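You operate a simulated robot arm through the tools that you are given. There is no shell and no other tool. Be economical: measure what you need, move in short steps, check, and stop when the job is done.

You are at the controls of a simulated two-armed robot. One attempt, no reset.

JOB
Fetch the white bag from the low end of the desk and set it in the square tray. Take the small tray on the low end of the desk and put it away on the lower shelf. Put the hand brush in the blue dustpan. Fetch the white tub from the right part of the shelf and set it on the desk top by the sacks. Shut the left cabinet door. Push the right bench drawer shut. Push the right bench door shut. Close the narrow desk drawer. Open the wide desk drawer, fetch the blue cup and stand it in the inside of the wide desk drawer, then shut the drawer. Shut the left bench door. Open the left bench drawer, take the white cloth and leave it in the inside of the left bench drawer and shut the drawer again. Put the white sack on the long bench top away on the drum bench top. The order is free. Set down upright: white bag, blue cup, white sack.
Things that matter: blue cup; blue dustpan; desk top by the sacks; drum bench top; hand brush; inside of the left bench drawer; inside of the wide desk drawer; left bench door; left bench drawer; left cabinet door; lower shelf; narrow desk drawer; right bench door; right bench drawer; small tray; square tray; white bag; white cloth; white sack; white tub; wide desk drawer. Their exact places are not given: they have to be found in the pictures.

The check looks at the end state, three seconds after you hand in, the way a careful person would. Anything else that was tipped, shoved, dropped, spilled or broken makes it a failure. Flat cloth is picked up by pressing the open fingertips on it (5 to 10 N) and closing them slowly along it; thin cloth reads only 2 to 8 mm in the jaws.

ROBOT AND FRAMES
Two 7-joint arms with two-finger parallel grippers on one trunk, on a base that drives. Base frame: it is fixed to the floor where the robot stands at the start and does not move with it; the origin is under the middle of the robot, x ahead of it, y to its left, z up. Units: mm, rad, N and s.
The left shoulder is at the start at [30, 119, 985], the right one opposite. With the tool pointing down near the work surface each hand reaches from about 140 to 520 mm from the robot's upright axis, wherever it stands, measured 20 degrees to its own side. Places, roughly: blue cup (6x6x8 cm) [600, 500, 800]; blue dustpan (18x20x10 cm) [4800, 3000, 800]; desk top by the sacks [1500, 400, 800]; drum bench top [9100, 1500, 800]; hand brush (10x5x8 cm) [7400, -1200, 500]; inside of the left bench drawer [-1200, 300, 700]; inside of the wide desk drawer [700, 400, 600]; left bench door [-700, 200, 400]; left bench drawer [-1100, 300, 700]; left cabinet door [3900, -900, 300]; lower shelf [7800, -200, 300]; narrow desk drawer [1200, 700, 600]; right bench door [-600, 1200, 400]; right bench drawer [-900, 1000, 700]; small tray (9x9x4 cm) [700, 100, 800]; square tray (19x19x4 cm) [500, 400, 800]; white bag [500, 250, 750]; white cloth (11x7x4 cm) [-1200, 1100, 900]; white sack [-1000, 0, 1000]; white tub (17x14x13 cm) [5900, -400, 700]; wide desk drawer [700, 500, 600]. Payload 3.43 kg a hand.
Tool frame (each hand has its own): the origin (TCP) lies between the finger pads and is the grasp point; the fingertips stand 30 mm ahead of it; z points along the fingers, y is the line along which they close. Largest opening 94 mm; finger width 28, thickness 10; the body of the gripper, 50 by 96 mm, starts 55 mm behind the TCP.
Orientation is told as [roll, pitch, yaw] about the base's x, y, z axes, in that order, counted from this pose: with the fingers straight down and closing along the base's y, the tool's x points along the base's -x, its y along +y and its z along -z.

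CONTROLS
- The arms move only by the tool step_arm. It takes "left_increments", "right_increments" or both (then of equal length, played together; a hand with none holds still); each is a list of rows, each a list of 2 entries, a list of its own where there are three numbers: the shift along the tool's x, y, z in mm, then the turn, a rotation vector about the tool's x, y, z in rad. In form: [[[x, y, z], [rx, ry, rz]], ...]. A call has 1 to 10 rows; each row shifts and turns the commanded pose from where the row before left it, along the tool's axes as they then stand. "left_gripper" and "right_gripper" are, for a hand that has rows, the opening, from 0 (shut) to 1 (fully open), set as the call begins (left out, the last holds). Rows are played at 5 a second. More than 50 mm and 0.15 rad between two rows, or a gripper value outside its range, and nothing of the call is played. Where a pose cannot be reached the arm comes as near as it can. A force on the tool above 40 N (or 10 N above the force at the start of the call, whichever is more), or a blocked arm, ends the call early, and 0.2 s more pass. Each finger travels about 72 mm/s and halts on what it meets, pressing with about 35 N; the grip force reading is that of the motor and also rises with nothing between the fingers. The clock runs only during rows and for 0.2 s after the last one: add rows that do not move to give the fingers time. It gives the time, the measured TCP pose, the force on the tool (base axes), the opening and the grip force at its end, in the units of the frame above (readings bear some noise), with the torque about the TCP (base axes, N m) and any sound that the robot's microphone picked up.
- Cameras (640 x 400 px; columns grow to the right, rows downward): "scene" is now at [-48.3, 51.6, 1677.4]; the picture's right is [0.98, 0.19, 0.00], its down [0.17, -0.92, -0.36] and it looks along [-0.07, 0.36, -0.93] (base axes); focal length 247 px, centre (320, 200). "left" rides on the left gripper at [76, -14, -102] in its tool frame; the picture's right is [0.18, 0.98, 0.00], its down [-0.75, 0.14, -0.64] and it looks along [-0.63, 0.12, 0.77] (tool axes); focal length 243 px, centre (320, 200). "right" rides on the right gripper at [76, 14, -103] in its tool frame; the picture's right is [-0.18, 0.98, 0.00], its down [-0.75, -0.14, -0.64] and it looks along [-0.63, -0.12, 0.77] (tool axes); focal length 243 px, centre (320, 200).
- get_image(camera): a new picture of that camera. It takes no simulated time.
- lift_body(by): slides the trunk up (or, below 0, down) by that many mm; the arms and the scene camera ride with it, the base frame stays. It gives what a move gives, with no picture.
- steer(legs): drives the robot by 1 to 6 legs, each [ahead, turn to the left] in mm and rad, along the robot's own axes; the way and the turn of a leg run together, so that a leg with both is an arc; at most 1500 mm and 3.142 rad a leg. The arms and the cameras ride along, it lands a little off, and it stops where it bumps. It gives what a move gives.
- turn_head(pan, tilt): turns the head with the scene camera to pan (to the left, within 2.496 rad either way) and tilt (down, from -0.506 to 1.204), counted from straight ahead of the robot. It gives what a move gives.
- measure_at(camera, pixels): for up to 12 pixels [column, row] of the newest picture of that camera ("zoom" is the newest enlarged one), the place [x, y, z] in the base frame of the surface seen there, good to about 3 mm, but the place of the scene camera against the robot may be out by one fixed shift of up to 18 mm in any direction. It takes no simulated time.
- inspect(camera, box): a new picture of the part [left, top, right, bottom] of that camera's present view, enlarged. It takes no simulated time.
- close_job(): hands the job in; it is judged then, once.

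Work in short steps. Measure before you move; look again where a grasp or a placing could have gone wrong, and mend it. You have 371 turns and 334 pictures in all, those below and enlarged ones among them. Open the grippers and draw the arms clear of the work before you hand the job in, unless the task says otherwise.

The tools are called after "Request:" as a command line: name --argument value ..., lists and objects as JSON in quotes. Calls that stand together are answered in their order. step_arm: Moves the arms, as the interface text tells. Its arguments: {"type":"object","properties":{"left_increments":{"type":"array","items":{"type":"array"}},"left_gripper":{"type":"number"},"right_increments":{"type":"array","items":{"type":"array"}},"right_gripper":{"type":"number"}},"required":[]} The other tools are called the same way: lift_body (by) slides the trunk up or down; steer (legs) drives the base; turn_head (pan, tilt) turns the head that bears the scene camera; get_image (camera) takes a picture; measure_at (camera, pixels) gives the place of the surface under pixels of a picture; inspect (camera, box) takes an enlarged picture of a part of a camera's view; close_job () hands the job in.

At the start:

```text
clock: 0.0
left_position: [366.8, 391.3, 1083.3]
left_tool_rot: [0.0, 0.0, 0.0]
left_contact_force: [-0.4, -0.3, 0.2]
left_moment: [0.01, 0.0, -0.03]
left_finger_gap: 93.7
left_finger_force: 0.1
right_position: [359.9, 41.4, 1057.7]
right_tool_rot: [0.003, 0.0, 0.0]
right_contact_force: [-0.3, -0.3, 0.2]
right_moment: [0.02, 0.01, -0.01]
right_finger_gap: 94.0
right_finger_force: 0.1
trunk travel left (down, up): [-250.0, 160.0]
robot x, y, heading: [1.8, -0.2, -0.002]
head pan, tilt: [1.758, 1.201]
```

scene: 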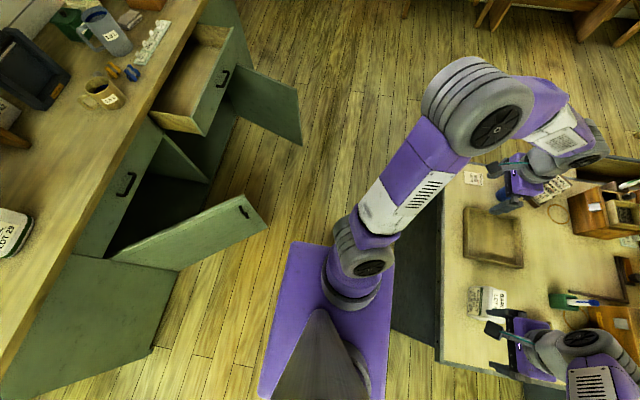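
right: 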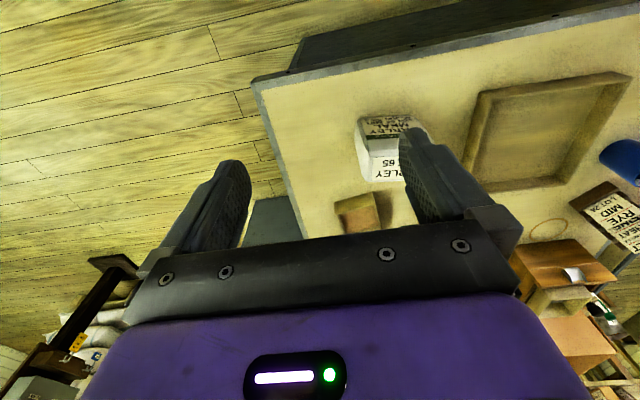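
left: 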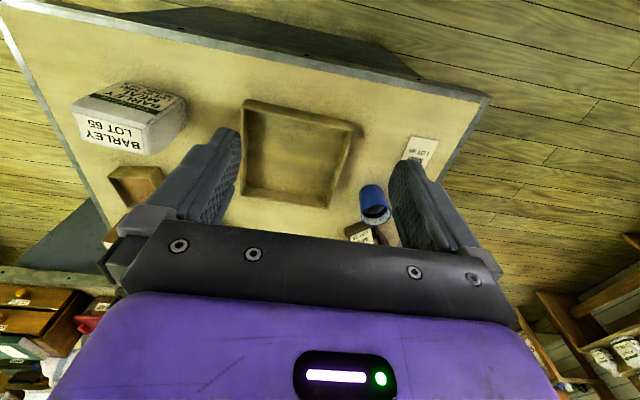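

I'll look at the desk straight ahead first.

Request:
turn_head --pan 0.3 --tilt 0.9

Request:
get_image --camera "scene"

```text
clock: 1.6
left_position: [366.2, 391.5, 1082.6]
left_tool_rot: [0.0, 0.001, 0.0]
left_contact_force: [0.6, 0.8, -0.6]
left_moment: [0.01, 0.0, -0.02]
left_finger_gap: 94.1
left_finger_force: 0.0
right_position: [361.0, 40.3, 1057.2]
right_tool_rot: [0.0, 0.0, 0.001]
right_contact_force: [-0.1, -0.2, -0.9]
right_moment: [-0.01, -0.01, 0.0]
right_finger_gap: 94.2
right_finger_force: 0.0
trunk travel left (down, up): [-250.0, 160.0]
robot x, y, heading: [-0.2, -2.0, 0.002]
head pan, tilt: [0.3, 0.901]
```

```text
330 pictures are left
```

scene: 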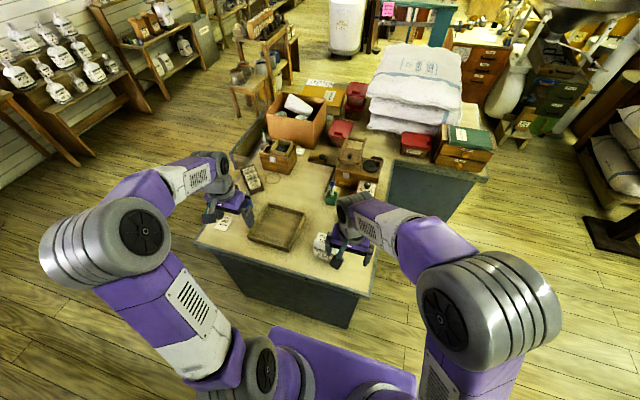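

The desk lies around (300,210). I enlarge it.

Request:
inspect --camera "scene" --box '[180, 80, 500, 280]'

Request:
inspect --camera "left" --box '[0, 0, 500, 250]'

```text
2.00 times, centred on (340, 180) of scene
```

zoom: 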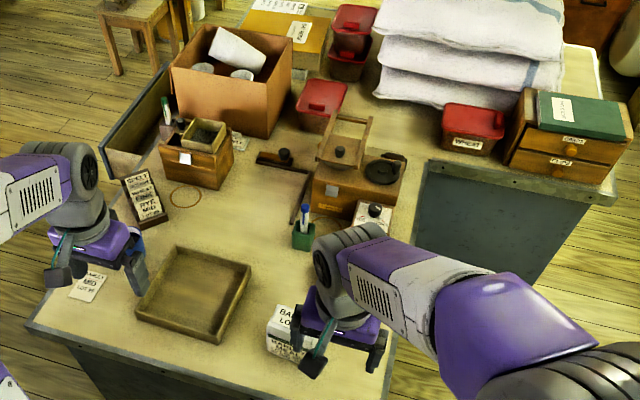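

```text
1.28 times, centred on (250, 125) of left
```

zoom: 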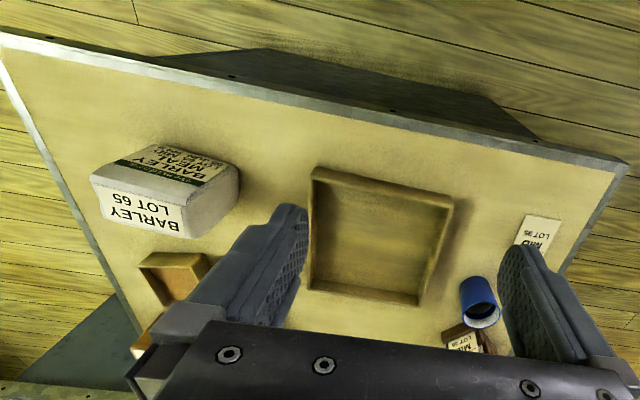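

Measure bag, tray, cup and small tray in the left camera picture (enlarged one: bag ~ (165,190), tray, cup (480,300), small tray (175,275)).

Request:
measure_at --camera "zoom" --pixels '[[95, 180], [160, 147], [238, 165], [190, 200], [105, 215], [183, 235], [316, 170], [450, 200], [310, 285], [420, 303], [380, 250], [480, 290]]'

Request:
measure_at --camera "left" --pixels '[[374, 214], [362, 215], [388, 218], [110, 172], [160, 172], [135, 185], [420, 140], [480, 95], [15, 10], [65, 140], [170, 150], [360, 238]]'

```text
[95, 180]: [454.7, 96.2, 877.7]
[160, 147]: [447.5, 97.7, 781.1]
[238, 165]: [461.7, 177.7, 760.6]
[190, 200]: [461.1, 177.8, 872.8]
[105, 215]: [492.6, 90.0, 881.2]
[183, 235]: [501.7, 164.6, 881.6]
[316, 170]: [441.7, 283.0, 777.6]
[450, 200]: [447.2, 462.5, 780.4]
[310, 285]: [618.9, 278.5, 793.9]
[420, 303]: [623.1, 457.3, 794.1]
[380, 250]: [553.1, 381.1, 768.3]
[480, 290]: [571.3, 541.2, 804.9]
```

```text
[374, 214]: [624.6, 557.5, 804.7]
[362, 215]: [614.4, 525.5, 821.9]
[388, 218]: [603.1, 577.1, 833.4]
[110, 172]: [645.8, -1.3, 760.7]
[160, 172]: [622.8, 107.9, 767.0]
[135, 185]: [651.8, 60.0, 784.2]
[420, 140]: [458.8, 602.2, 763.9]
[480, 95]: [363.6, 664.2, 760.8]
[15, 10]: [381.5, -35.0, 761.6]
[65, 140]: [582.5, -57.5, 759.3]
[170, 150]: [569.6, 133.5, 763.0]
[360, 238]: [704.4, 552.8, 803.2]
```

Bag spans x448–500, y92–178, top ~880; tray x442–620, y280–462; cup near (610,551). I look down to learn the base footprint.

Request:
turn_head --pan 0.0 --tilt 1.2

Request:
get_image --camera "scene"

```text
clock: 2.4
left_position: [366.4, 391.8, 1082.6]
left_tool_rot: [-0.001, 0.001, 0.001]
left_contact_force: [-0.4, 0.5, 0.1]
left_moment: [-0.04, -0.01, -0.02]
left_finger_gap: 94.1
left_finger_force: 0.0
right_position: [361.3, 39.2, 1057.7]
right_tool_rot: [-0.001, -0.001, -0.001]
right_contact_force: [-0.5, -0.8, 0.1]
right_moment: [-0.04, 0.01, -0.01]
right_finger_gap: 94.0
right_finger_force: 0.0
trunk travel left (down, up): [-250.0, 160.0]
robot x, y, heading: [-0.9, 1.2, 0.001]
head pan, tilt: [0.0, 1.201]
```

```text
327 pictures are left
```

scene: 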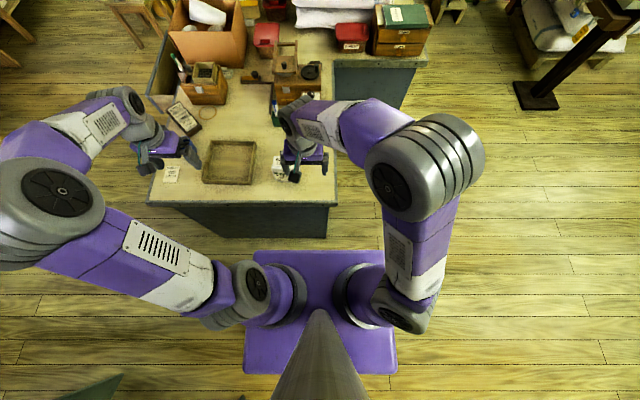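

Measure base plate and desk edges.

Request:
measure_at --camera "scene" --pixels '[[258, 258], [382, 258], [246, 368], [394, 368], [150, 203], [338, 205], [230, 145], [205, 182], [255, 184], [318, 115], [430, 60], [380, 100]]'

```text
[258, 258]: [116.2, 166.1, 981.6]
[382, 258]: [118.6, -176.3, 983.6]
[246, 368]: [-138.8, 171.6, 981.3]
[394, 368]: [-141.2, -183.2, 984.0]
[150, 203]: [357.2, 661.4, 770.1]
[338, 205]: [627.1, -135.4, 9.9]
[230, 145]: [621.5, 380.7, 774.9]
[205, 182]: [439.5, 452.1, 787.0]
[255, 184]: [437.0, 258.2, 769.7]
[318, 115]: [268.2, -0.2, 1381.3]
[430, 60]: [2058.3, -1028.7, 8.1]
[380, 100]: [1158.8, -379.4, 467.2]
```

Drive ahead 60 to bring the bag within comfortable reach, and start turning the left hand 90° over it.

Request:
steer --legs '[[60, 0]]'

Request:
step_arm --left_increments '[[[0, -25, 0], [0, 0, -0.143]], [[0, 0, 0], [0, 0, -0.143]], [[0, 0, 0], [0, 0, -0.143]], [[0, 0, 0], [0, 0, -0.143]], [[0, 0, 0], [0, 0, -0.143]], [[0, 0, 0], [0, 0, -0.143]], [[0, 0, 0], [0, 0, -0.143]], [[0, 0, 0], [0, 0, -0.143]], [[0, 0, 0], [0, 0, -0.143]], [[0, 0, 0], [0, 0, -0.143]]]' --left_gripper 1

```text
clock: 3.3
left_position: [426.1, 392.0, 1081.7]
left_tool_rot: [-0.001, 0.002, 0.003]
left_contact_force: [-0.1, -0.4, 0.3]
left_moment: [-0.02, 0.04, 0.0]
left_finger_gap: 94.4
left_finger_force: 0.0
right_position: [420.8, 40.6, 1057.9]
right_tool_rot: [0.0, 0.002, 0.001]
right_contact_force: [-0.1, 0.2, -0.2]
right_moment: [0.04, 0.02, 0.02]
right_finger_gap: 94.1
right_finger_force: 0.0
trunk travel left (down, up): [-250.0, 160.0]
robot x, y, heading: [60.2, -1.1, 0.001]
head pan, tilt: [0.0, 1.201]
```

```text
clock: 5.5
left_position: [425.7, 366.9, 1081.4]
left_tool_rot: [-0.001, -0.002, 1.433]
left_contact_force: [-0.1, -0.4, 0.5]
left_moment: [0.01, -0.03, 0.01]
left_finger_gap: 94.0
left_finger_force: 0.0
right_position: [419.5, 41.3, 1058.6]
right_tool_rot: [0.0, 0.001, 0.002]
right_contact_force: [-0.1, -0.2, -0.6]
right_moment: [0.01, -0.02, 0.0]
right_finger_gap: 93.8
right_finger_force: 0.0
trunk travel left (down, up): [-250.0, 160.0]
robot x, y, heading: [57.6, 0.7, 0.003]
head pan, tilt: [0.0, 1.201]
```

Finish the yaw, move the left hand over the bag and slide the right hand out of the way.

Request:
step_arm --left_increments '[[[0, 0, 0], [0, 0, -0.138]], [[0, 0, 0], [0, 0, 0]], [[40, -10, 0], [0, 0, 0]], [[40, -10, 0], [0, 0, 0]], [[40, -10, 0], [0, 0, 0]], [[40, -10, 0], [0, 0, 0]], [[40, -9, 0], [0, 0, 0]], [[32, 0, 0], [0, 0, 0]], [[0, 0, 40], [0, 0, 0]], [[0, 0, 40], [0, 0, 0]]]' --right_increments '[[[0, -40, 0], [0, 0, 0]], [[0, -40, 0], [0, 0, 0]], [[0, -40, 0], [0, 0, 0]], [[0, -40, 0], [0, 0, 0]], [[0, -40, 0], [0, 0, 0]], [[0, 0, 0], [0, 0, 0]], [[0, 0, 0], [0, 0, 0]], [[0, 0, 0], [0, 0, 0]], [[0, 0, 0], [0, 0, 0]], [[0, 0, 0], [0, 0, 0]]]'

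Request:
get_image --camera "left"

```text
clock: 7.7
left_position: [471.6, 136.4, 1002.5]
left_tool_rot: [0.0, -0.001, 1.569]
left_contact_force: [-0.3, -0.1, 0.0]
left_moment: [0.0, 0.03, -0.03]
left_finger_gap: 93.9
left_finger_force: 0.0
right_position: [420.4, -157.1, 1058.6]
right_tool_rot: [-0.001, 0.0, 0.002]
right_contact_force: [-0.1, 0.5, 0.5]
right_moment: [0.0, 0.01, 0.02]
right_finger_gap: 94.0
right_finger_force: 0.0
trunk travel left (down, up): [-250.0, 160.0]
robot x, y, heading: [61.6, -1.1, -0.005]
head pan, tilt: [0.0, 1.201]
```

```text
326 pictures are left
```

left: 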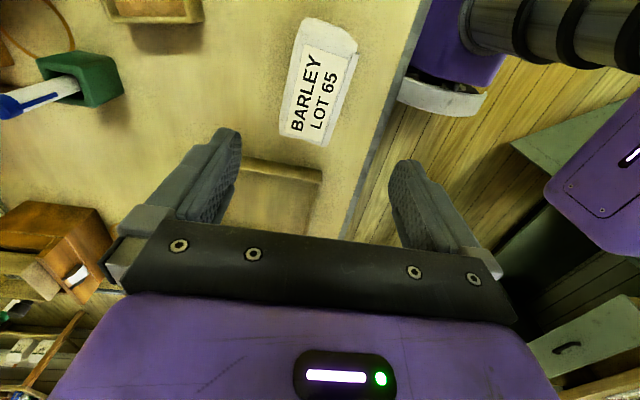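

Measure the bag top corners and the robot's base rim seen at (440,100).

Request:
measure_at --camera "left" --pixels '[[308, 22], [354, 45], [283, 130], [325, 142], [315, 90], [440, 105], [400, 90], [480, 100], [430, 60], [430, 20], [360, 160]]'

```text
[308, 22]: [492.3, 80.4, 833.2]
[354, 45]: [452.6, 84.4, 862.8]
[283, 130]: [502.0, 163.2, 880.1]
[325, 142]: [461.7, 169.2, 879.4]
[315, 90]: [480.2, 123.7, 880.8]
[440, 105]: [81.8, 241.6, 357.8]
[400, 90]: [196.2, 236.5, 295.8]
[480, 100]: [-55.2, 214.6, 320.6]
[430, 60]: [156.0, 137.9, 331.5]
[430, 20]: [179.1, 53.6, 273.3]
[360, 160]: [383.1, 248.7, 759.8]
```

Bag top centre ≈(477,124), turned ~-0.11. Align, descend to TCP z≈842.

Request:
step_arm --left_increments '[[[12, -5, 0], [0, 0, 0.11]], [[0, 0, 40], [0, 0, 0]], [[0, 0, 40], [0, 0, 0]], [[0, 0, 40], [0, 0, 0]], [[0, 0, 40], [0, 0, 0]], [[0, 0, 0], [0, 0, 0]]]'

Request:
get_image --camera "left"

```text
clock: 9.1
left_position: [477.5, 122.3, 840.8]
left_tool_rot: [0.001, -0.001, 1.459]
left_contact_force: [-0.9, 0.1, -0.5]
left_moment: [0.0, 0.0, 0.01]
left_finger_gap: 94.1
left_finger_force: 0.1
right_position: [421.1, -156.9, 1058.2]
right_tool_rot: [0.0, -0.001, 0.001]
right_contact_force: [-0.2, 0.3, 0.2]
right_moment: [0.0, -0.02, 0.0]
right_finger_gap: 94.3
right_finger_force: 0.0
trunk travel left (down, up): [-250.0, 160.0]
robot x, y, heading: [61.4, 0.7, -0.005]
head pan, tilt: [0.0, 1.201]
```

```text
325 pictures are left
```

left: 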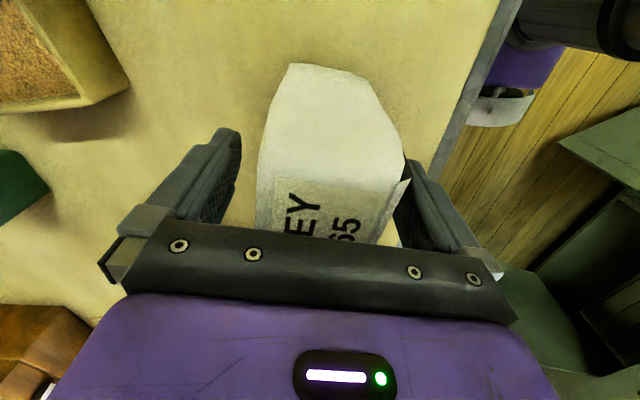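

Bag sits a bit toward the right finger; shift 5 mm that way, close and lift.

Request:
step_arm --left_increments '[[[0, 5, 0], [0, 0, 0]]]'

Request:
step_arm --left_increments '[[[0, 0, 0], [0, 0, 0]], [[0, 0, 0], [0, 0, 0]], [[0, 0, 0], [0, 0, 0]], [[0, 0, 0], [0, 0, 0]], [[0, 0, 0], [0, 0, 0]]]' --left_gripper 0

Request:
step_arm --left_increments '[[[0, 0, -30], [0, 0, 0]], [[0, 0, -40], [0, 0, 0]], [[0, 0, -40], [0, 0, 0]], [[0, 0, -40], [0, 0, 0]]]'

Request:
get_image --camera "left"

```text
clock: 9.5
left_position: [472.4, 123.3, 841.5]
left_tool_rot: [0.0, 0.002, 1.458]
left_contact_force: [-0.1, -0.6, 0.7]
left_moment: [-0.01, 0.05, 0.02]
left_finger_gap: 94.0
left_finger_force: 0.0
right_position: [419.3, -157.5, 1058.5]
right_tool_rot: [0.0, 0.0, 0.003]
right_contact_force: [-0.7, 0.4, -0.2]
right_moment: [0.02, 0.02, -0.03]
right_finger_gap: 94.1
right_finger_force: 0.1
trunk travel left (down, up): [-250.0, 160.0]
robot x, y, heading: [61.7, 1.1, -0.003]
head pan, tilt: [0.0, 1.201]
```

```text
clock: 10.7
left_position: [473.5, 123.4, 841.0]
left_tool_rot: [-0.001, -0.001, 1.46]
left_contact_force: [1.5, -0.7, 1.4]
left_moment: [0.02, -0.05, 0.0]
left_finger_gap: 60.1
left_finger_force: 35.3
right_position: [420.2, -155.5, 1059.0]
right_tool_rot: [0.001, 0.0, 0.002]
right_contact_force: [0.4, -0.3, 0.8]
right_moment: [-0.02, -0.01, 0.02]
right_finger_gap: 94.0
right_finger_force: 0.1
trunk travel left (down, up): [-250.0, 160.0]
robot x, y, heading: [61.5, 0.3, -0.002]
head pan, tilt: [0.0, 1.201]
```

```text
clock: 11.7
left_position: [472.9, 122.3, 989.6]
left_tool_rot: [0.002, -0.001, 1.457]
left_contact_force: [-0.4, 0.1, 0.3]
left_moment: [-0.02, -0.01, 0.01]
left_finger_gap: 0.0
left_finger_force: 32.9
right_position: [419.8, -156.9, 1059.1]
right_tool_rot: [0.001, 0.0, 0.002]
right_contact_force: [-0.7, 0.0, 1.1]
right_moment: [-0.01, -0.03, -0.01]
right_finger_gap: 94.0
right_finger_force: 0.1
trunk travel left (down, up): [-250.0, 160.0]
robot x, y, heading: [61.7, 1.5, -0.002]
head pan, tilt: [0.0, 1.201]
```

```text
324 pictures are left
```

left: 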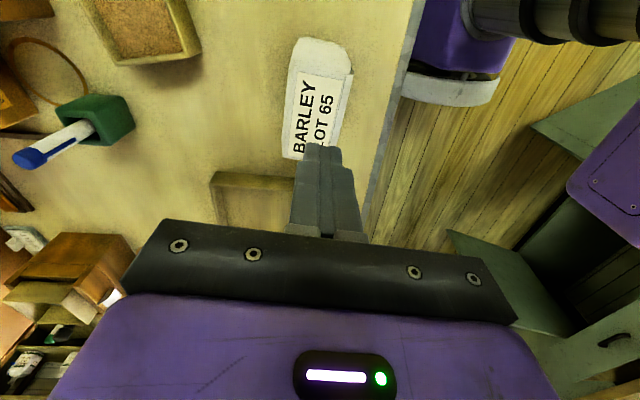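

The bag slipped out (opening 0). I look at its shape closely from the left camera and the right one.

Request:
inspect --camera "left" --box '[240, 10, 400, 210]'

Request:
get_image --camera "right"

Request:
measure_at --camera "left" --pixels '[[308, 50], [340, 60], [290, 150], [355, 75], [345, 110], [310, 130], [325, 90], [288, 70]]'

```text
2.00 times, centred on (320, 110) of left
```

zoom: 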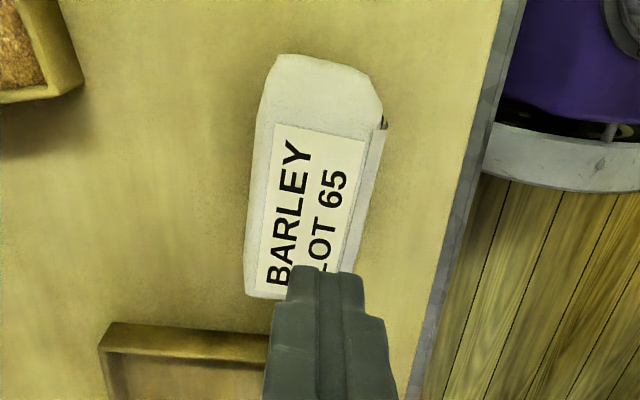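

```text
322 pictures are left
```

right: 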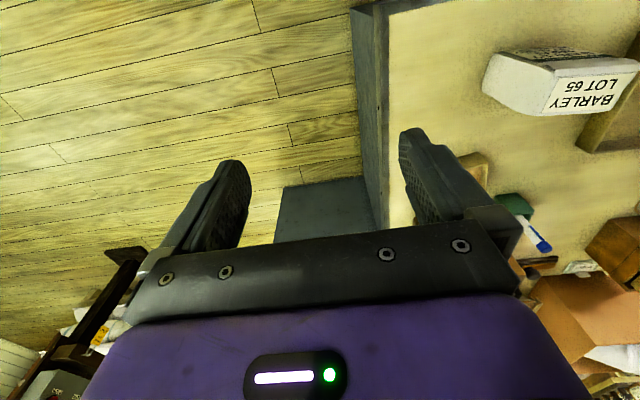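

```text
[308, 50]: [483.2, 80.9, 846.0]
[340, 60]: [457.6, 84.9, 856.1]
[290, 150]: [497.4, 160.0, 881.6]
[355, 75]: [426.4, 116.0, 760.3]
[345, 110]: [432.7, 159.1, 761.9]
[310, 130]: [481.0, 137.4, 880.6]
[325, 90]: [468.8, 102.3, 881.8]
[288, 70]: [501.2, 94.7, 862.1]
```

Look closer at the bag's side profile.

Request:
inspect --camera "right" --box '[460, 20, 640, 140]'

```text
3.33 times, centred on (550, 80) of right
```

zoom: 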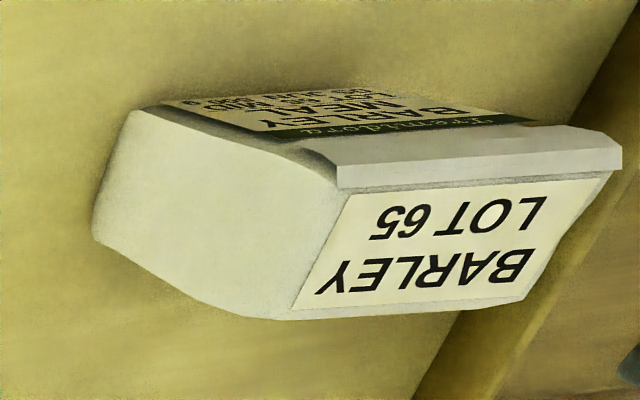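

Measure profile points on the bag.

Request:
measure_at --camera "zoom" --pixels '[[140, 115], [100, 235], [310, 160], [275, 310], [220, 230], [345, 175], [615, 155], [350, 110], [330, 130], [480, 110], [320, 290], [200, 200]]'

```text
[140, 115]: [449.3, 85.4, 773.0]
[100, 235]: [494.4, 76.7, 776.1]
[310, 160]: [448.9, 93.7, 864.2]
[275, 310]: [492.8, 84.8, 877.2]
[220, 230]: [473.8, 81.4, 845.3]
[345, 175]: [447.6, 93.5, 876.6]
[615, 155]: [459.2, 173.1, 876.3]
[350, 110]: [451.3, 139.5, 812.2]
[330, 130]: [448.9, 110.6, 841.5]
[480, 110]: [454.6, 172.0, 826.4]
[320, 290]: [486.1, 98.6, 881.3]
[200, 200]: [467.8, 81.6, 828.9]
```

Retry: descend deeper (TCP ≈828), close with longer wait, then lift slowly in small rows watching the gap.

Request:
step_arm --left_increments '[[[0, 0, 0], [0, 0, 0]], [[0, 0, 0], [0, 0, 0]], [[0, 0, 0], [0, 0, 0]], [[0, -2, 40], [0, 0, 0]], [[0, 0, 40], [0, 0, 0]], [[0, 0, 40], [0, 0, 0]], [[0, 0, 38], [0, 0, 0]], [[0, 0, 4], [0, 0, 0]]]' --left_gripper 1

Request:
step_arm --left_increments '[[[0, 0, 0], [0, 0, 0]], [[0, 0, 0], [0, 0, 0]], [[0, 0, 0], [0, 0, 0]], [[0, 0, 0], [0, 0, 0]], [[0, 0, 0], [0, 0, 0]], [[0, 0, 0], [0, 0, 0]]]' --left_gripper 0

Request:
step_arm --left_increments '[[[0, 0, -4], [0, 0, 0]], [[0, 0, -4], [0, 0, 0]], [[0, 0, -4], [0, 0, 0]], [[0, 0, -4], [0, 0, 0]]]'

Request:
get_image --camera "left"

```text
clock: 13.5
left_position: [474.7, 123.0, 830.0]
left_tool_rot: [-0.002, -0.001, 1.459]
left_contact_force: [1.0, -0.3, -0.3]
left_moment: [0.02, 0.02, 0.0]
left_finger_gap: 93.8
left_finger_force: 0.1
right_position: [419.2, -157.6, 1058.5]
right_tool_rot: [0.0, 0.0, 0.004]
right_contact_force: [0.7, -0.7, -0.7]
right_moment: [-0.02, 0.0, 0.03]
right_finger_gap: 94.1
right_finger_force: 0.0
trunk travel left (down, up): [-250.0, 160.0]
robot x, y, heading: [57.2, 2.2, -0.0]
head pan, tilt: [0.0, 1.201]
```

```text
clock: 14.9
left_position: [476.2, 123.8, 829.6]
left_tool_rot: [-0.001, 0.0, 1.46]
left_contact_force: [1.8, 0.2, 0.1]
left_moment: [0.01, -0.22, -0.02]
left_finger_gap: 60.4
left_finger_force: 34.8
right_position: [419.7, -156.9, 1058.1]
right_tool_rot: [0.0, 0.0, 0.003]
right_contact_force: [-1.0, -0.3, 0.2]
right_moment: [0.02, 0.05, -0.05]
right_finger_gap: 94.1
right_finger_force: 0.1
trunk travel left (down, up): [-250.0, 160.0]
robot x, y, heading: [58.7, 2.4, -0.004]
head pan, tilt: [0.0, 1.201]
```

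```text
clock: 15.9
left_position: [474.5, 123.2, 846.3]
left_tool_rot: [0.0, -0.002, 1.457]
left_contact_force: [-1.7, -0.1, -4.4]
left_moment: [-0.03, -0.01, 0.05]
left_finger_gap: 60.2
left_finger_force: 35.2
right_position: [420.2, -157.6, 1059.2]
right_tool_rot: [-0.002, 0.0, 0.003]
right_contact_force: [1.0, 0.1, 0.6]
right_moment: [0.0, 0.03, 0.0]
right_finger_gap: 93.9
right_finger_force: 0.1
trunk travel left (down, up): [-250.0, 160.0]
robot x, y, heading: [60.5, 1.1, 0.0]
head pan, tilt: [0.0, 1.201]
```

```text
320 pictures are left
```

left: 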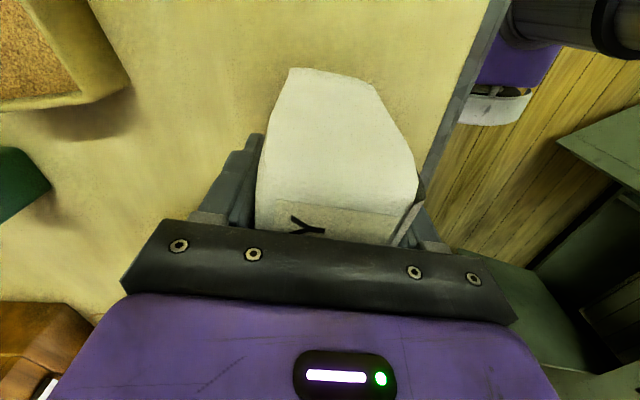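

The load reads −4.4 N and the bag rides along; keep lifting gently.

Request:
step_arm --left_increments '[[[0, 0, -5], [0, 0, 0]], [[0, 0, -8], [0, 0, 0]], [[0, 0, -10], [0, 0, 0]], [[0, 0, -12], [0, 0, 0]], [[0, 0, -14], [0, 0, 0]], [[0, 0, -14], [0, 0, 0]], [[0, 0, -14], [0, 0, 0]], [[0, 0, -14], [0, 0, 0]], [[0, 0, -14], [0, 0, 0]]]'

Request:
get_image --camera "left"

```text
clock: 17.9
left_position: [475.9, 122.8, 953.4]
left_tool_rot: [-0.001, 0.0, 1.46]
left_contact_force: [0.1, -0.3, -5.4]
left_moment: [-0.02, -0.03, 0.03]
left_finger_gap: 60.3
left_finger_force: 35.3
right_position: [419.7, -156.1, 1057.7]
right_tool_rot: [0.0, -0.001, 0.003]
right_contact_force: [0.0, -0.1, -0.1]
right_moment: [0.01, 0.0, -0.02]
right_finger_gap: 94.2
right_finger_force: 0.0
trunk travel left (down, up): [-250.0, 160.0]
robot x, y, heading: [59.5, -3.1, 0.004]
head pan, tilt: [0.0, 1.201]
```

```text
319 pictures are left
```

left: 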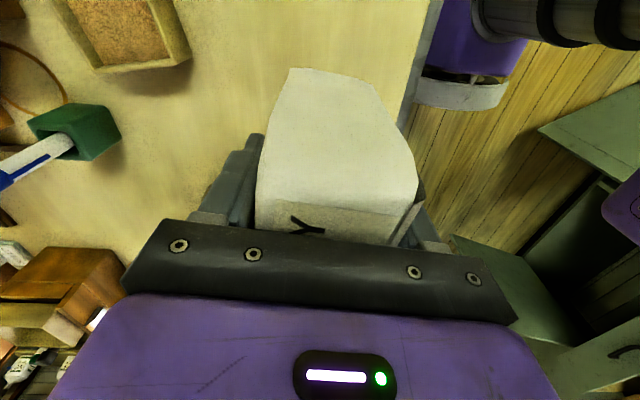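

Bag is held. Back off, turn, and drive to about (90,180) facing ahead.

Request:
steer --legs '[[-240, 0], [0, 0.588], [324, 0], [0, -0.588]]'

Request:
get_image --camera "left"

```text
clock: 24.7
left_position: [510.0, 308.7, 951.4]
left_tool_rot: [0.0, 0.0, 1.466]
left_contact_force: [1.2, -0.5, -4.7]
left_moment: [-0.02, -0.03, -0.01]
left_finger_gap: 60.3
left_finger_force: 34.4
right_position: [456.3, 28.2, 1058.6]
right_tool_rot: [0.0, 0.0, 0.009]
right_contact_force: [-0.2, 0.0, -0.9]
right_moment: [0.04, -0.01, -0.02]
right_finger_gap: 93.9
right_finger_force: 0.1
trunk travel left (down, up): [-250.0, 160.0]
robot x, y, heading: [93.8, 184.4, 0.012]
head pan, tilt: [0.0, 1.201]
```

```text
318 pictures are left
```

left: 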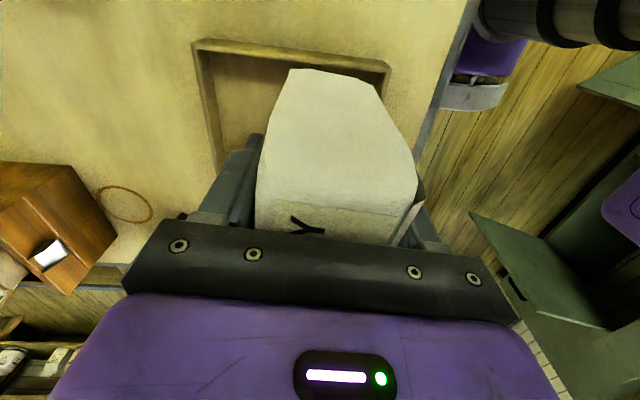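

Measure the tray in this view to correct for any drift.

Request:
measure_at --camera "left" --pixels '[[197, 45], [387, 68], [212, 120], [240, 110], [300, 57]]'

```text
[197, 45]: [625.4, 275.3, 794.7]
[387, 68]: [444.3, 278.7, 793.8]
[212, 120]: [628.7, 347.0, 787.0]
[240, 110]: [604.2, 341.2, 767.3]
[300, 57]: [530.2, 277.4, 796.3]
```

Move over tray centre (530,365) and lower to ~3 mm above.

Request:
step_arm --left_increments '[[[-14.5, -3.5, 0], [0, 0, 0]], [[-14.5, -3.5, 0], [0, 0, 0]], [[-14.5, -3.5, 0], [0, 0, 0]], [[-14.5, -3.5, 0], [0, 0, 0]], [[0, 0, 25], [0, 0, 0]], [[0, 0, 25], [0, 0, 0]], [[0, 0, 25], [0, 0, 0]], [[0, 0, 20], [0, 0, 0]], [[0, 0, 10], [0, 0, 0]], [[0, 0, 6], [0, 0, 0]]]'

Request:
step_arm --left_increments '[[[0, 0, 3], [0, 0, 0]], [[0, 0, 2], [0, 0, 0]]]'

```text
clock: 26.9
left_position: [529.1, 365.2, 839.9]
left_tool_rot: [0.0, 0.0, 1.467]
left_contact_force: [0.0, 0.7, -4.1]
left_moment: [0.0, -0.01, -0.01]
left_finger_gap: 60.4
left_finger_force: 34.3
right_position: [455.9, 29.3, 1058.3]
right_tool_rot: [0.001, 0.0, 0.01]
right_contact_force: [-0.2, 0.1, -0.1]
right_moment: [0.01, 0.01, 0.01]
right_finger_gap: 94.1
right_finger_force: 0.1
trunk travel left (down, up): [-250.0, 160.0]
robot x, y, heading: [93.7, 185.4, 0.011]
head pan, tilt: [0.0, 1.201]
```

```text
clock: 27.5
left_position: [530.7, 364.7, 835.6]
left_tool_rot: [0.001, 0.001, 1.467]
left_contact_force: [-1.9, 0.8, 1.9]
left_moment: [0.17, 0.14, 0.06]
left_finger_gap: 60.4
left_finger_force: 35.1
right_position: [455.8, 29.8, 1059.9]
right_tool_rot: [0.0, 0.0, 0.009]
right_contact_force: [0.0, -0.2, -0.1]
right_moment: [0.02, 0.04, -0.02]
right_finger_gap: 94.0
right_finger_force: 0.0
trunk travel left (down, up): [-250.0, 160.0]
robot x, y, heading: [95.2, 182.0, 0.009]
head pan, tilt: [0.0, 1.201]
```

Contact on the tray floor; open and rise.

Request:
step_arm --left_increments '[[[0, 0, 0], [0, 0, 0]], [[0, 0, 0], [0, 0, 0]], [[0, 0, 0], [0, 0, 0]], [[0, 0, -30], [0, 0, 0]], [[0, 0, -40], [0, 0, 0]], [[0, 0, -40], [0, 0, 0]], [[0, 0, -40], [0, 0, 0]], [[0, 0, -40], [0, 0, 0]]]' --left_gripper 1

Request:
get_image --camera "left"

Request:
get_image --camera "right"

```text
clock: 29.3
left_position: [529.2, 363.9, 1025.2]
left_tool_rot: [-0.001, -0.001, 1.468]
left_contact_force: [-0.5, -0.2, -0.5]
left_moment: [0.02, -0.01, -0.01]
left_finger_gap: 94.0
left_finger_force: 0.1
right_position: [455.3, 28.8, 1057.5]
right_tool_rot: [0.003, -0.002, 0.009]
right_contact_force: [0.0, 0.1, 0.1]
right_moment: [-0.03, -0.02, 0.03]
right_finger_gap: 94.1
right_finger_force: 0.1
trunk travel left (down, up): [-250.0, 160.0]
robot x, y, heading: [93.7, 181.2, 0.01]
head pan, tilt: [0.0, 1.201]
```

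```text
317 pictures are left
```

left: 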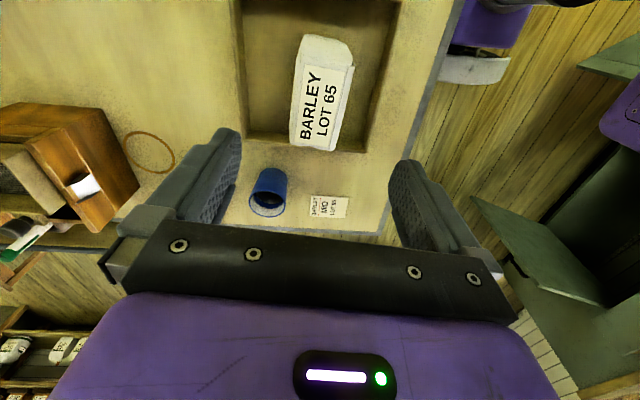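

```text
316 pictures are left
```

right: 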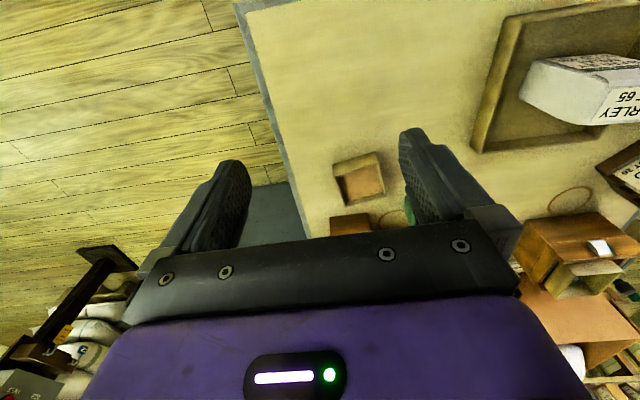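

Bag stands in the tray. Look to the left to plan the way to the desk's left side and see bench doors.

Request:
turn_head --pan 1.2 --tilt 0.75

Request:
get_image --camera "scene"

Request:
turn_head --pan 2.3 --tilt 0.75

Request:
get_image --camera "scene"

```text
clock: 30.7
left_position: [529.0, 363.0, 1025.2]
left_tool_rot: [0.0, 0.0, 1.468]
left_contact_force: [0.1, -0.4, 0.0]
left_moment: [-0.02, -0.02, 0.03]
left_finger_gap: 94.1
left_finger_force: 0.1
right_position: [455.2, 28.9, 1059.4]
right_tool_rot: [0.0, -0.001, 0.01]
right_contact_force: [-0.4, -0.1, 0.7]
right_moment: [0.0, 0.03, -0.01]
right_finger_gap: 94.2
right_finger_force: 0.0
trunk travel left (down, up): [-250.0, 160.0]
robot x, y, heading: [93.5, 184.6, 0.009]
head pan, tilt: [1.201, 0.75]
```

```text
315 pictures are left
```

scene: 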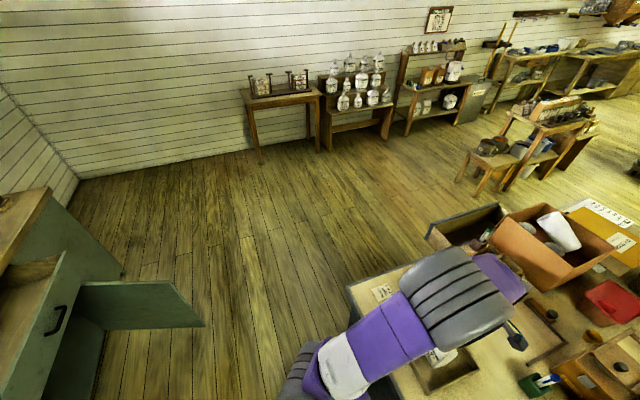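

```text
clock: 32.0
left_position: [529.0, 363.3, 1025.1]
left_tool_rot: [-0.001, 0.0, 1.467]
left_contact_force: [0.3, -0.6, 0.4]
left_moment: [0.0, 0.01, 0.01]
left_finger_gap: 93.7
left_finger_force: 0.0
right_position: [455.8, 28.8, 1057.9]
right_tool_rot: [0.001, 0.0, 0.01]
right_contact_force: [0.3, -0.5, 0.0]
right_moment: [0.01, -0.01, 0.03]
right_finger_gap: 93.9
right_finger_force: 0.1
trunk travel left (down, up): [-250.0, 160.0]
robot x, y, heading: [96.7, 182.7, 0.01]
head pan, tilt: [2.3, 0.75]
```

```text
314 pictures are left
```

scene: 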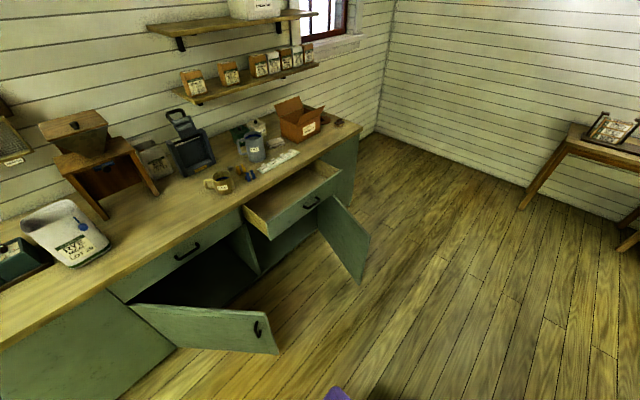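

Measure bench features: left door tip, right door tip, drawer, white cloth (275,160), white sack (65,230), bench edges.

Request:
measure_at --camera "scene" --pixels '[[133, 305], [266, 312], [258, 330], [280, 352], [333, 197], [369, 235], [341, 178], [268, 235], [187, 254], [278, 160], [65, 235], [109, 290]]'

Request:
inspect --camera "scene" --box '[0, 80, 380, 360]'

```text
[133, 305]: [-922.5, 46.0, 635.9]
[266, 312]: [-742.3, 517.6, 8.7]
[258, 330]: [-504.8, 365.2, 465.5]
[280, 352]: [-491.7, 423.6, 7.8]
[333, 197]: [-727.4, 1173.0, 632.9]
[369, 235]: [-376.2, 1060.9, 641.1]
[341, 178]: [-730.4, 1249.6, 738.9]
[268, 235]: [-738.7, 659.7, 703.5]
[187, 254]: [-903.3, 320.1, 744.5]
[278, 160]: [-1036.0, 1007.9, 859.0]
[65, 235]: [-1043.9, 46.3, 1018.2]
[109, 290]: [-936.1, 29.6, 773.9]
```

```text
1.43 times, centred on (190, 220) of scene
```

zoom: 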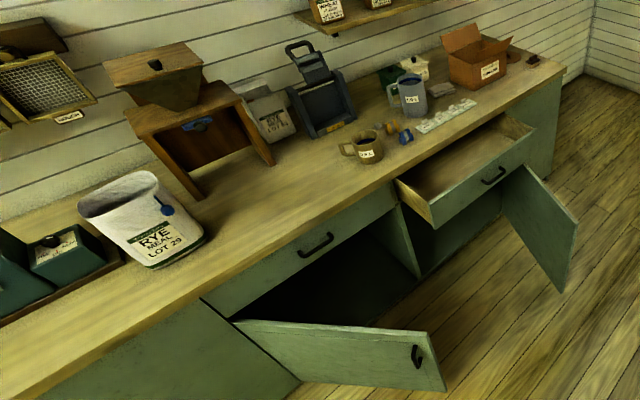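

Route is clear: back off, go around the desk's left corner to about (650,1250) facing the desk's left side.

Request:
steer --legs '[[-200, 0], [0, 1.361], [1091, 0], [0, -1.361], [530, 0], [0, -1.571]]'

Request:
turn_head --pan 0.0 --tilt 0.85

Request:
get_image --camera "scene"

```text
clock: 52.0
left_position: [817.6, 806.7, 1025.1]
left_tool_rot: [0.002, -0.001, -0.099]
left_contact_force: [-0.2, 0.1, 0.0]
left_moment: [-0.01, 0.01, -0.05]
left_finger_gap: 94.1
left_finger_force: 0.1
right_position: [482.0, 878.1, 1059.0]
right_tool_rot: [0.002, -0.001, -1.558]
right_contact_force: [0.1, -0.9, 0.0]
right_moment: [0.02, 0.04, 0.0]
right_finger_gap: 94.0
right_finger_force: 0.0
trunk travel left (down, up): [-250.0, 160.0]
robot x, y, heading: [635.0, 1240.1, -1.56]
head pan, tilt: [2.3, 0.75]
```

```text
clock: 54.1
left_position: [816.2, 807.0, 1024.8]
left_tool_rot: [0.0, 0.0, -0.099]
left_contact_force: [0.7, -0.2, 0.3]
left_moment: [0.0, 0.0, -0.03]
left_finger_gap: 94.2
left_finger_force: 0.2
right_position: [482.0, 877.8, 1058.7]
right_tool_rot: [-0.001, 0.0, -1.557]
right_contact_force: [0.3, -1.0, 0.3]
right_moment: [-0.02, -0.01, 0.0]
right_finger_gap: 94.3
right_finger_force: 0.0
trunk travel left (down, up): [-250.0, 160.0]
robot x, y, heading: [634.9, 1244.4, -1.559]
head pan, tilt: [0.0, 0.85]
```

```text
312 pictures are left
```

scene: 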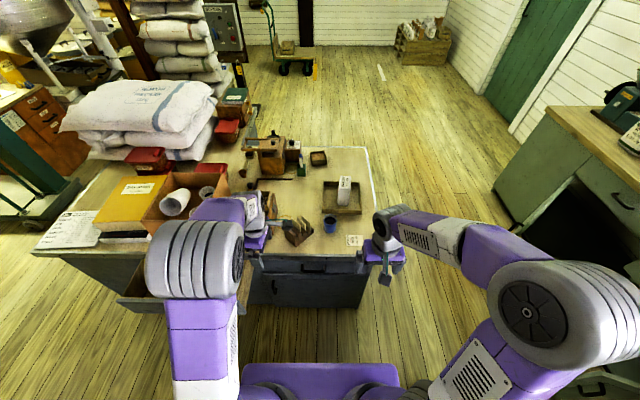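

Enlarge the desk end.

Request:
inspect --camera "scene" --box '[100, 140, 420, 340]'

Request:
get_image --camera "left"

Request:
get_image --camera "right"

```text
2.00 times, centred on (260, 240) of scene
```

zoom: 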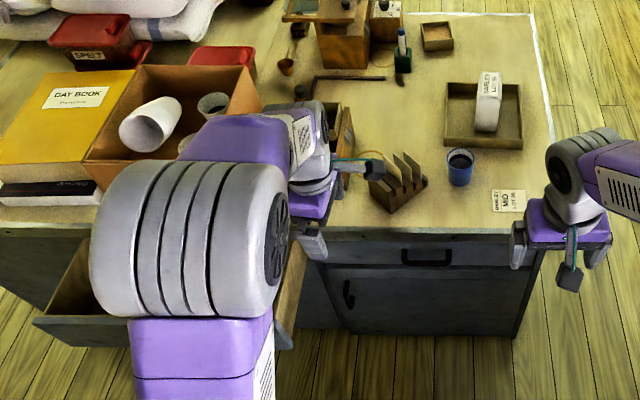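

```text
310 pictures are left
```

left: 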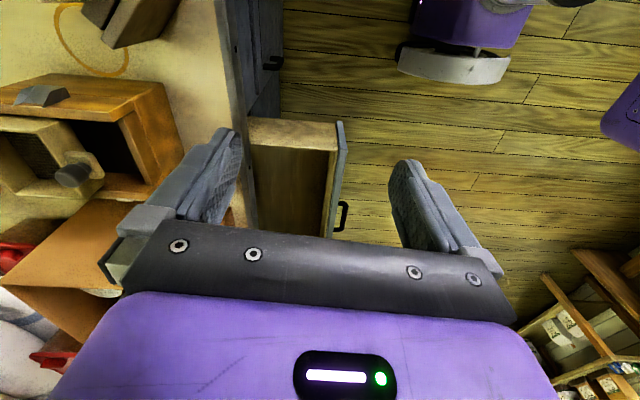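

```text
309 pictures are left
```

right: 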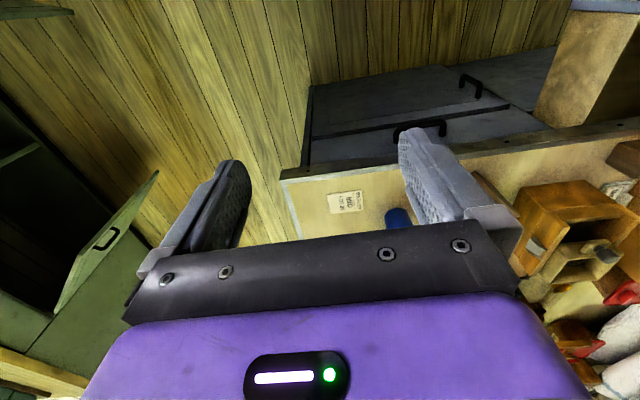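

Measure drawer handle and front edges in both views.

Request:
measure_at --camera "right" --pixels '[[395, 133], [444, 130], [420, 120], [440, 122], [310, 150], [540, 122], [312, 135], [510, 105], [285, 178], [398, 215]]'

Request:
measure_at --camera "zoom" --pixels '[[403, 250], [452, 250], [427, 265], [430, 245], [328, 243], [530, 243], [328, 265], [460, 165], [450, 155], [472, 155]]'

Request:
measure_at --camera "left" --pixels '[[341, 125], [335, 235], [345, 203], [345, 228], [250, 120], [330, 150], [280, 180], [270, 62], [245, 100]]'

```text
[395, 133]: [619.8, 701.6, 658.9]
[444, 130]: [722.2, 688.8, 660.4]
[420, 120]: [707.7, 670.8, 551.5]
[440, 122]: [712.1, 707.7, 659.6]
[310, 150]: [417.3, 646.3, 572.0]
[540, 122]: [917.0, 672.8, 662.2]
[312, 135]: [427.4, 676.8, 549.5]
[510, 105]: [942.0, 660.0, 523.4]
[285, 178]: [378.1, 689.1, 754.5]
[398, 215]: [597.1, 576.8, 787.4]
```

```text
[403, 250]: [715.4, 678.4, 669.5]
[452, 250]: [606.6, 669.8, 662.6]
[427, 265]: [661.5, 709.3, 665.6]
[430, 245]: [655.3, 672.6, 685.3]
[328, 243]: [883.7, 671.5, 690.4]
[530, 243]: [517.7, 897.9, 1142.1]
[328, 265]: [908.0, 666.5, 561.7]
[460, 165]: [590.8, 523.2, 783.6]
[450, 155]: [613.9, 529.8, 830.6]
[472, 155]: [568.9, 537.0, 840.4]
```

```text
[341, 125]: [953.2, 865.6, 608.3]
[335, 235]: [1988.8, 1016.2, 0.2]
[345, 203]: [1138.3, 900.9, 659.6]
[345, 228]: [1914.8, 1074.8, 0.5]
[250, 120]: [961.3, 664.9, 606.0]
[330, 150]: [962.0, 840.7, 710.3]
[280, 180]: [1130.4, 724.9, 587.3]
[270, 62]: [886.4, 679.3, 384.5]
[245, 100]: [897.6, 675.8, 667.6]
```

Wide drawer front is at y≈670, handle bar x615–722, z≈660, y≈707. First I'll get the cup with the right hand: drive to about (690,1000).

Request:
steer --legs '[[0, 0.22], [248, 0], [0, -0.23]]'

Request:
get_image --camera "right"

```text
clock: 57.5
left_position: [870.7, 563.6, 1026.3]
left_tool_rot: [0.0, -0.001, -0.11]
left_contact_force: [-0.3, 0.5, -0.2]
left_moment: [0.02, -0.05, 0.01]
left_finger_gap: 93.9
left_finger_force: 0.1
right_position: [536.3, 638.5, 1059.6]
right_tool_rot: [0.0, 0.0, -1.567]
right_contact_force: [1.0, -0.5, 0.6]
right_moment: [-0.01, -0.04, -0.01]
right_finger_gap: 93.9
right_finger_force: 0.1
trunk travel left (down, up): [-250.0, 160.0]
robot x, y, heading: [694.3, 996.2, -1.565]
head pan, tilt: [0.0, 0.85]
```

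```text
308 pictures are left
```

right: 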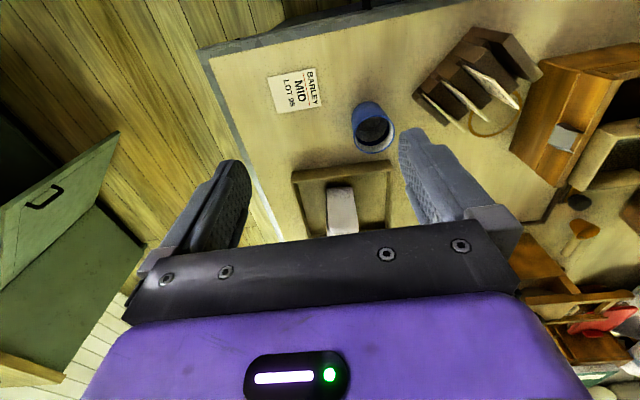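

Measure cup rim around (374,133) and rack edge.

Request:
measure_at --camera "right" --pixels '[[357, 137], [392, 126], [371, 116], [376, 152], [352, 110], [380, 104], [415, 92], [428, 97]]'

```text
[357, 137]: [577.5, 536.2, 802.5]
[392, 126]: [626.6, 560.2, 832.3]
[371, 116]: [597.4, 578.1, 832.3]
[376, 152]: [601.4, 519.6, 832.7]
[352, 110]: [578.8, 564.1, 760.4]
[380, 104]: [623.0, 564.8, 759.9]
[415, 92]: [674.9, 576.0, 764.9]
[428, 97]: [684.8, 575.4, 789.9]
```

Cup centre (600,549), rim z 833. Move right hand over it and descend to TCP 798.

Request:
step_arm --right_increments '[[[-30, 21, 0], [0, 0, 0]], [[-30, 21, 0], [0, 0, 0]], [[-29, 22, 0], [0, 0, 0]], [[0, 0, 45], [0, 0, 0]], [[0, 0, 45], [0, 0, 0]], [[0, 0, 45], [0, 0, 0]], [[0, 0, 45], [0, 0, 0]], [[0, 0, 30], [0, 0, 0]]]' --right_gripper 1

Request:
get_image --camera "right"

```text
clock: 59.3
left_position: [871.4, 562.3, 1024.4]
left_tool_rot: [0.0, -0.001, -0.11]
left_contact_force: [-0.2, -0.6, 0.4]
left_moment: [-0.02, -0.02, 0.01]
left_finger_gap: 93.9
left_finger_force: 0.0
right_position: [600.6, 550.7, 847.3]
right_tool_rot: [-0.001, -0.003, -1.567]
right_contact_force: [-0.3, -0.7, -0.4]
right_moment: [0.01, 0.0, -0.03]
right_finger_gap: 93.8
right_finger_force: 0.0
trunk travel left (down, up): [-250.0, 160.0]
robot x, y, heading: [695.4, 1004.1, -1.569]
head pan, tilt: [0.0, 0.85]
```

```text
307 pictures are left
```

right: 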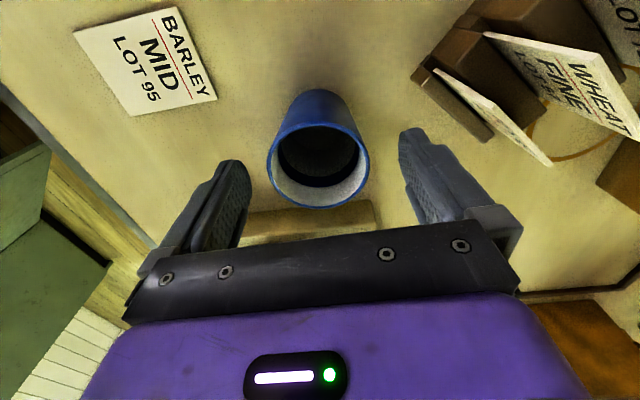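

Centred. Go down 47 and close, then a gentle lift.

Request:
step_arm --right_increments '[[[0, 0, 25], [0, 0, 0]], [[0, 0, 22], [0, 0, 0]]]'

Request:
step_arm --right_increments '[[[0, 0, 0], [0, 0, 0]], [[0, 0, 0], [0, 0, 0]], [[0, 0, 0], [0, 0, 0]], [[0, 0, 0], [0, 0, 0]], [[0, 0, 0], [0, 0, 0]], [[0, 0, -5], [0, 0, 0]], [[0, 0, -10], [0, 0, 0]], [[0, 0, -15], [0, 0, 0]]]' --right_gripper 0

Request:
step_arm --right_increments '[[[0, 0, -20], [0, 0, 0]], [[0, 0, -25], [0, 0, 0]], [[0, 0, -30], [0, 0, 0]], [[0, 0, -30], [0, 0, 0]], [[0, 0, -30], [0, 0, 0]]]'

Request:
get_image --camera "right"

```text
clock: 59.9
left_position: [870.9, 563.9, 1026.0]
left_tool_rot: [0.0, 0.001, -0.109]
left_contact_force: [-0.8, 0.6, -0.3]
left_moment: [0.01, -0.02, -0.03]
left_finger_gap: 93.9
left_finger_force: 0.1
right_position: [599.1, 549.2, 802.1]
right_tool_rot: [0.0, -0.001, -1.567]
right_contact_force: [0.0, 0.4, -0.5]
right_moment: [0.02, 0.03, -0.03]
right_finger_gap: 93.9
right_finger_force: 0.1
trunk travel left (down, up): [-250.0, 160.0]
robot x, y, heading: [690.9, 1002.3, -1.565]
head pan, tilt: [0.0, 0.85]
```

```text
clock: 61.7
left_position: [872.2, 563.7, 1024.3]
left_tool_rot: [-0.001, 0.002, -0.109]
left_contact_force: [-0.3, 0.5, 0.4]
left_moment: [0.0, 0.02, -0.04]
left_finger_gap: 94.0
left_finger_force: 0.1
right_position: [599.0, 548.9, 831.4]
right_tool_rot: [0.0, 0.0, -1.567]
right_contact_force: [-0.3, -0.4, -0.5]
right_moment: [-0.01, 0.0, 0.0]
right_finger_gap: 58.5
right_finger_force: 35.5
trunk travel left (down, up): [-250.0, 160.0]
robot x, y, heading: [693.0, 999.7, -1.574]
head pan, tilt: [0.0, 0.85]
```

```text
clock: 62.9
left_position: [871.2, 564.0, 1025.7]
left_tool_rot: [0.001, 0.0, -0.111]
left_contact_force: [0.2, -0.2, 0.6]
left_moment: [-0.03, 0.0, 0.02]
left_finger_gap: 93.8
left_finger_force: 0.1
right_position: [599.1, 551.3, 969.2]
right_tool_rot: [-0.001, 0.0, -1.565]
right_contact_force: [0.3, -0.5, -0.2]
right_moment: [-0.03, -0.01, 0.0]
right_finger_gap: 58.7
right_finger_force: 35.0
trunk travel left (down, up): [-250.0, 160.0]
robot x, y, heading: [690.3, 997.7, -1.568]
head pan, tilt: [0.0, 0.85]
```

```text
306 pictures are left
```

right: 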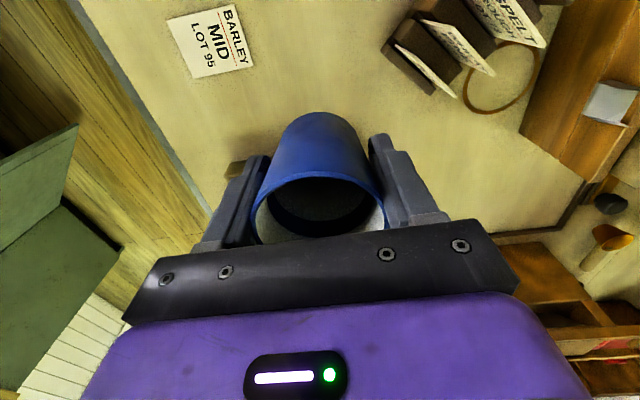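

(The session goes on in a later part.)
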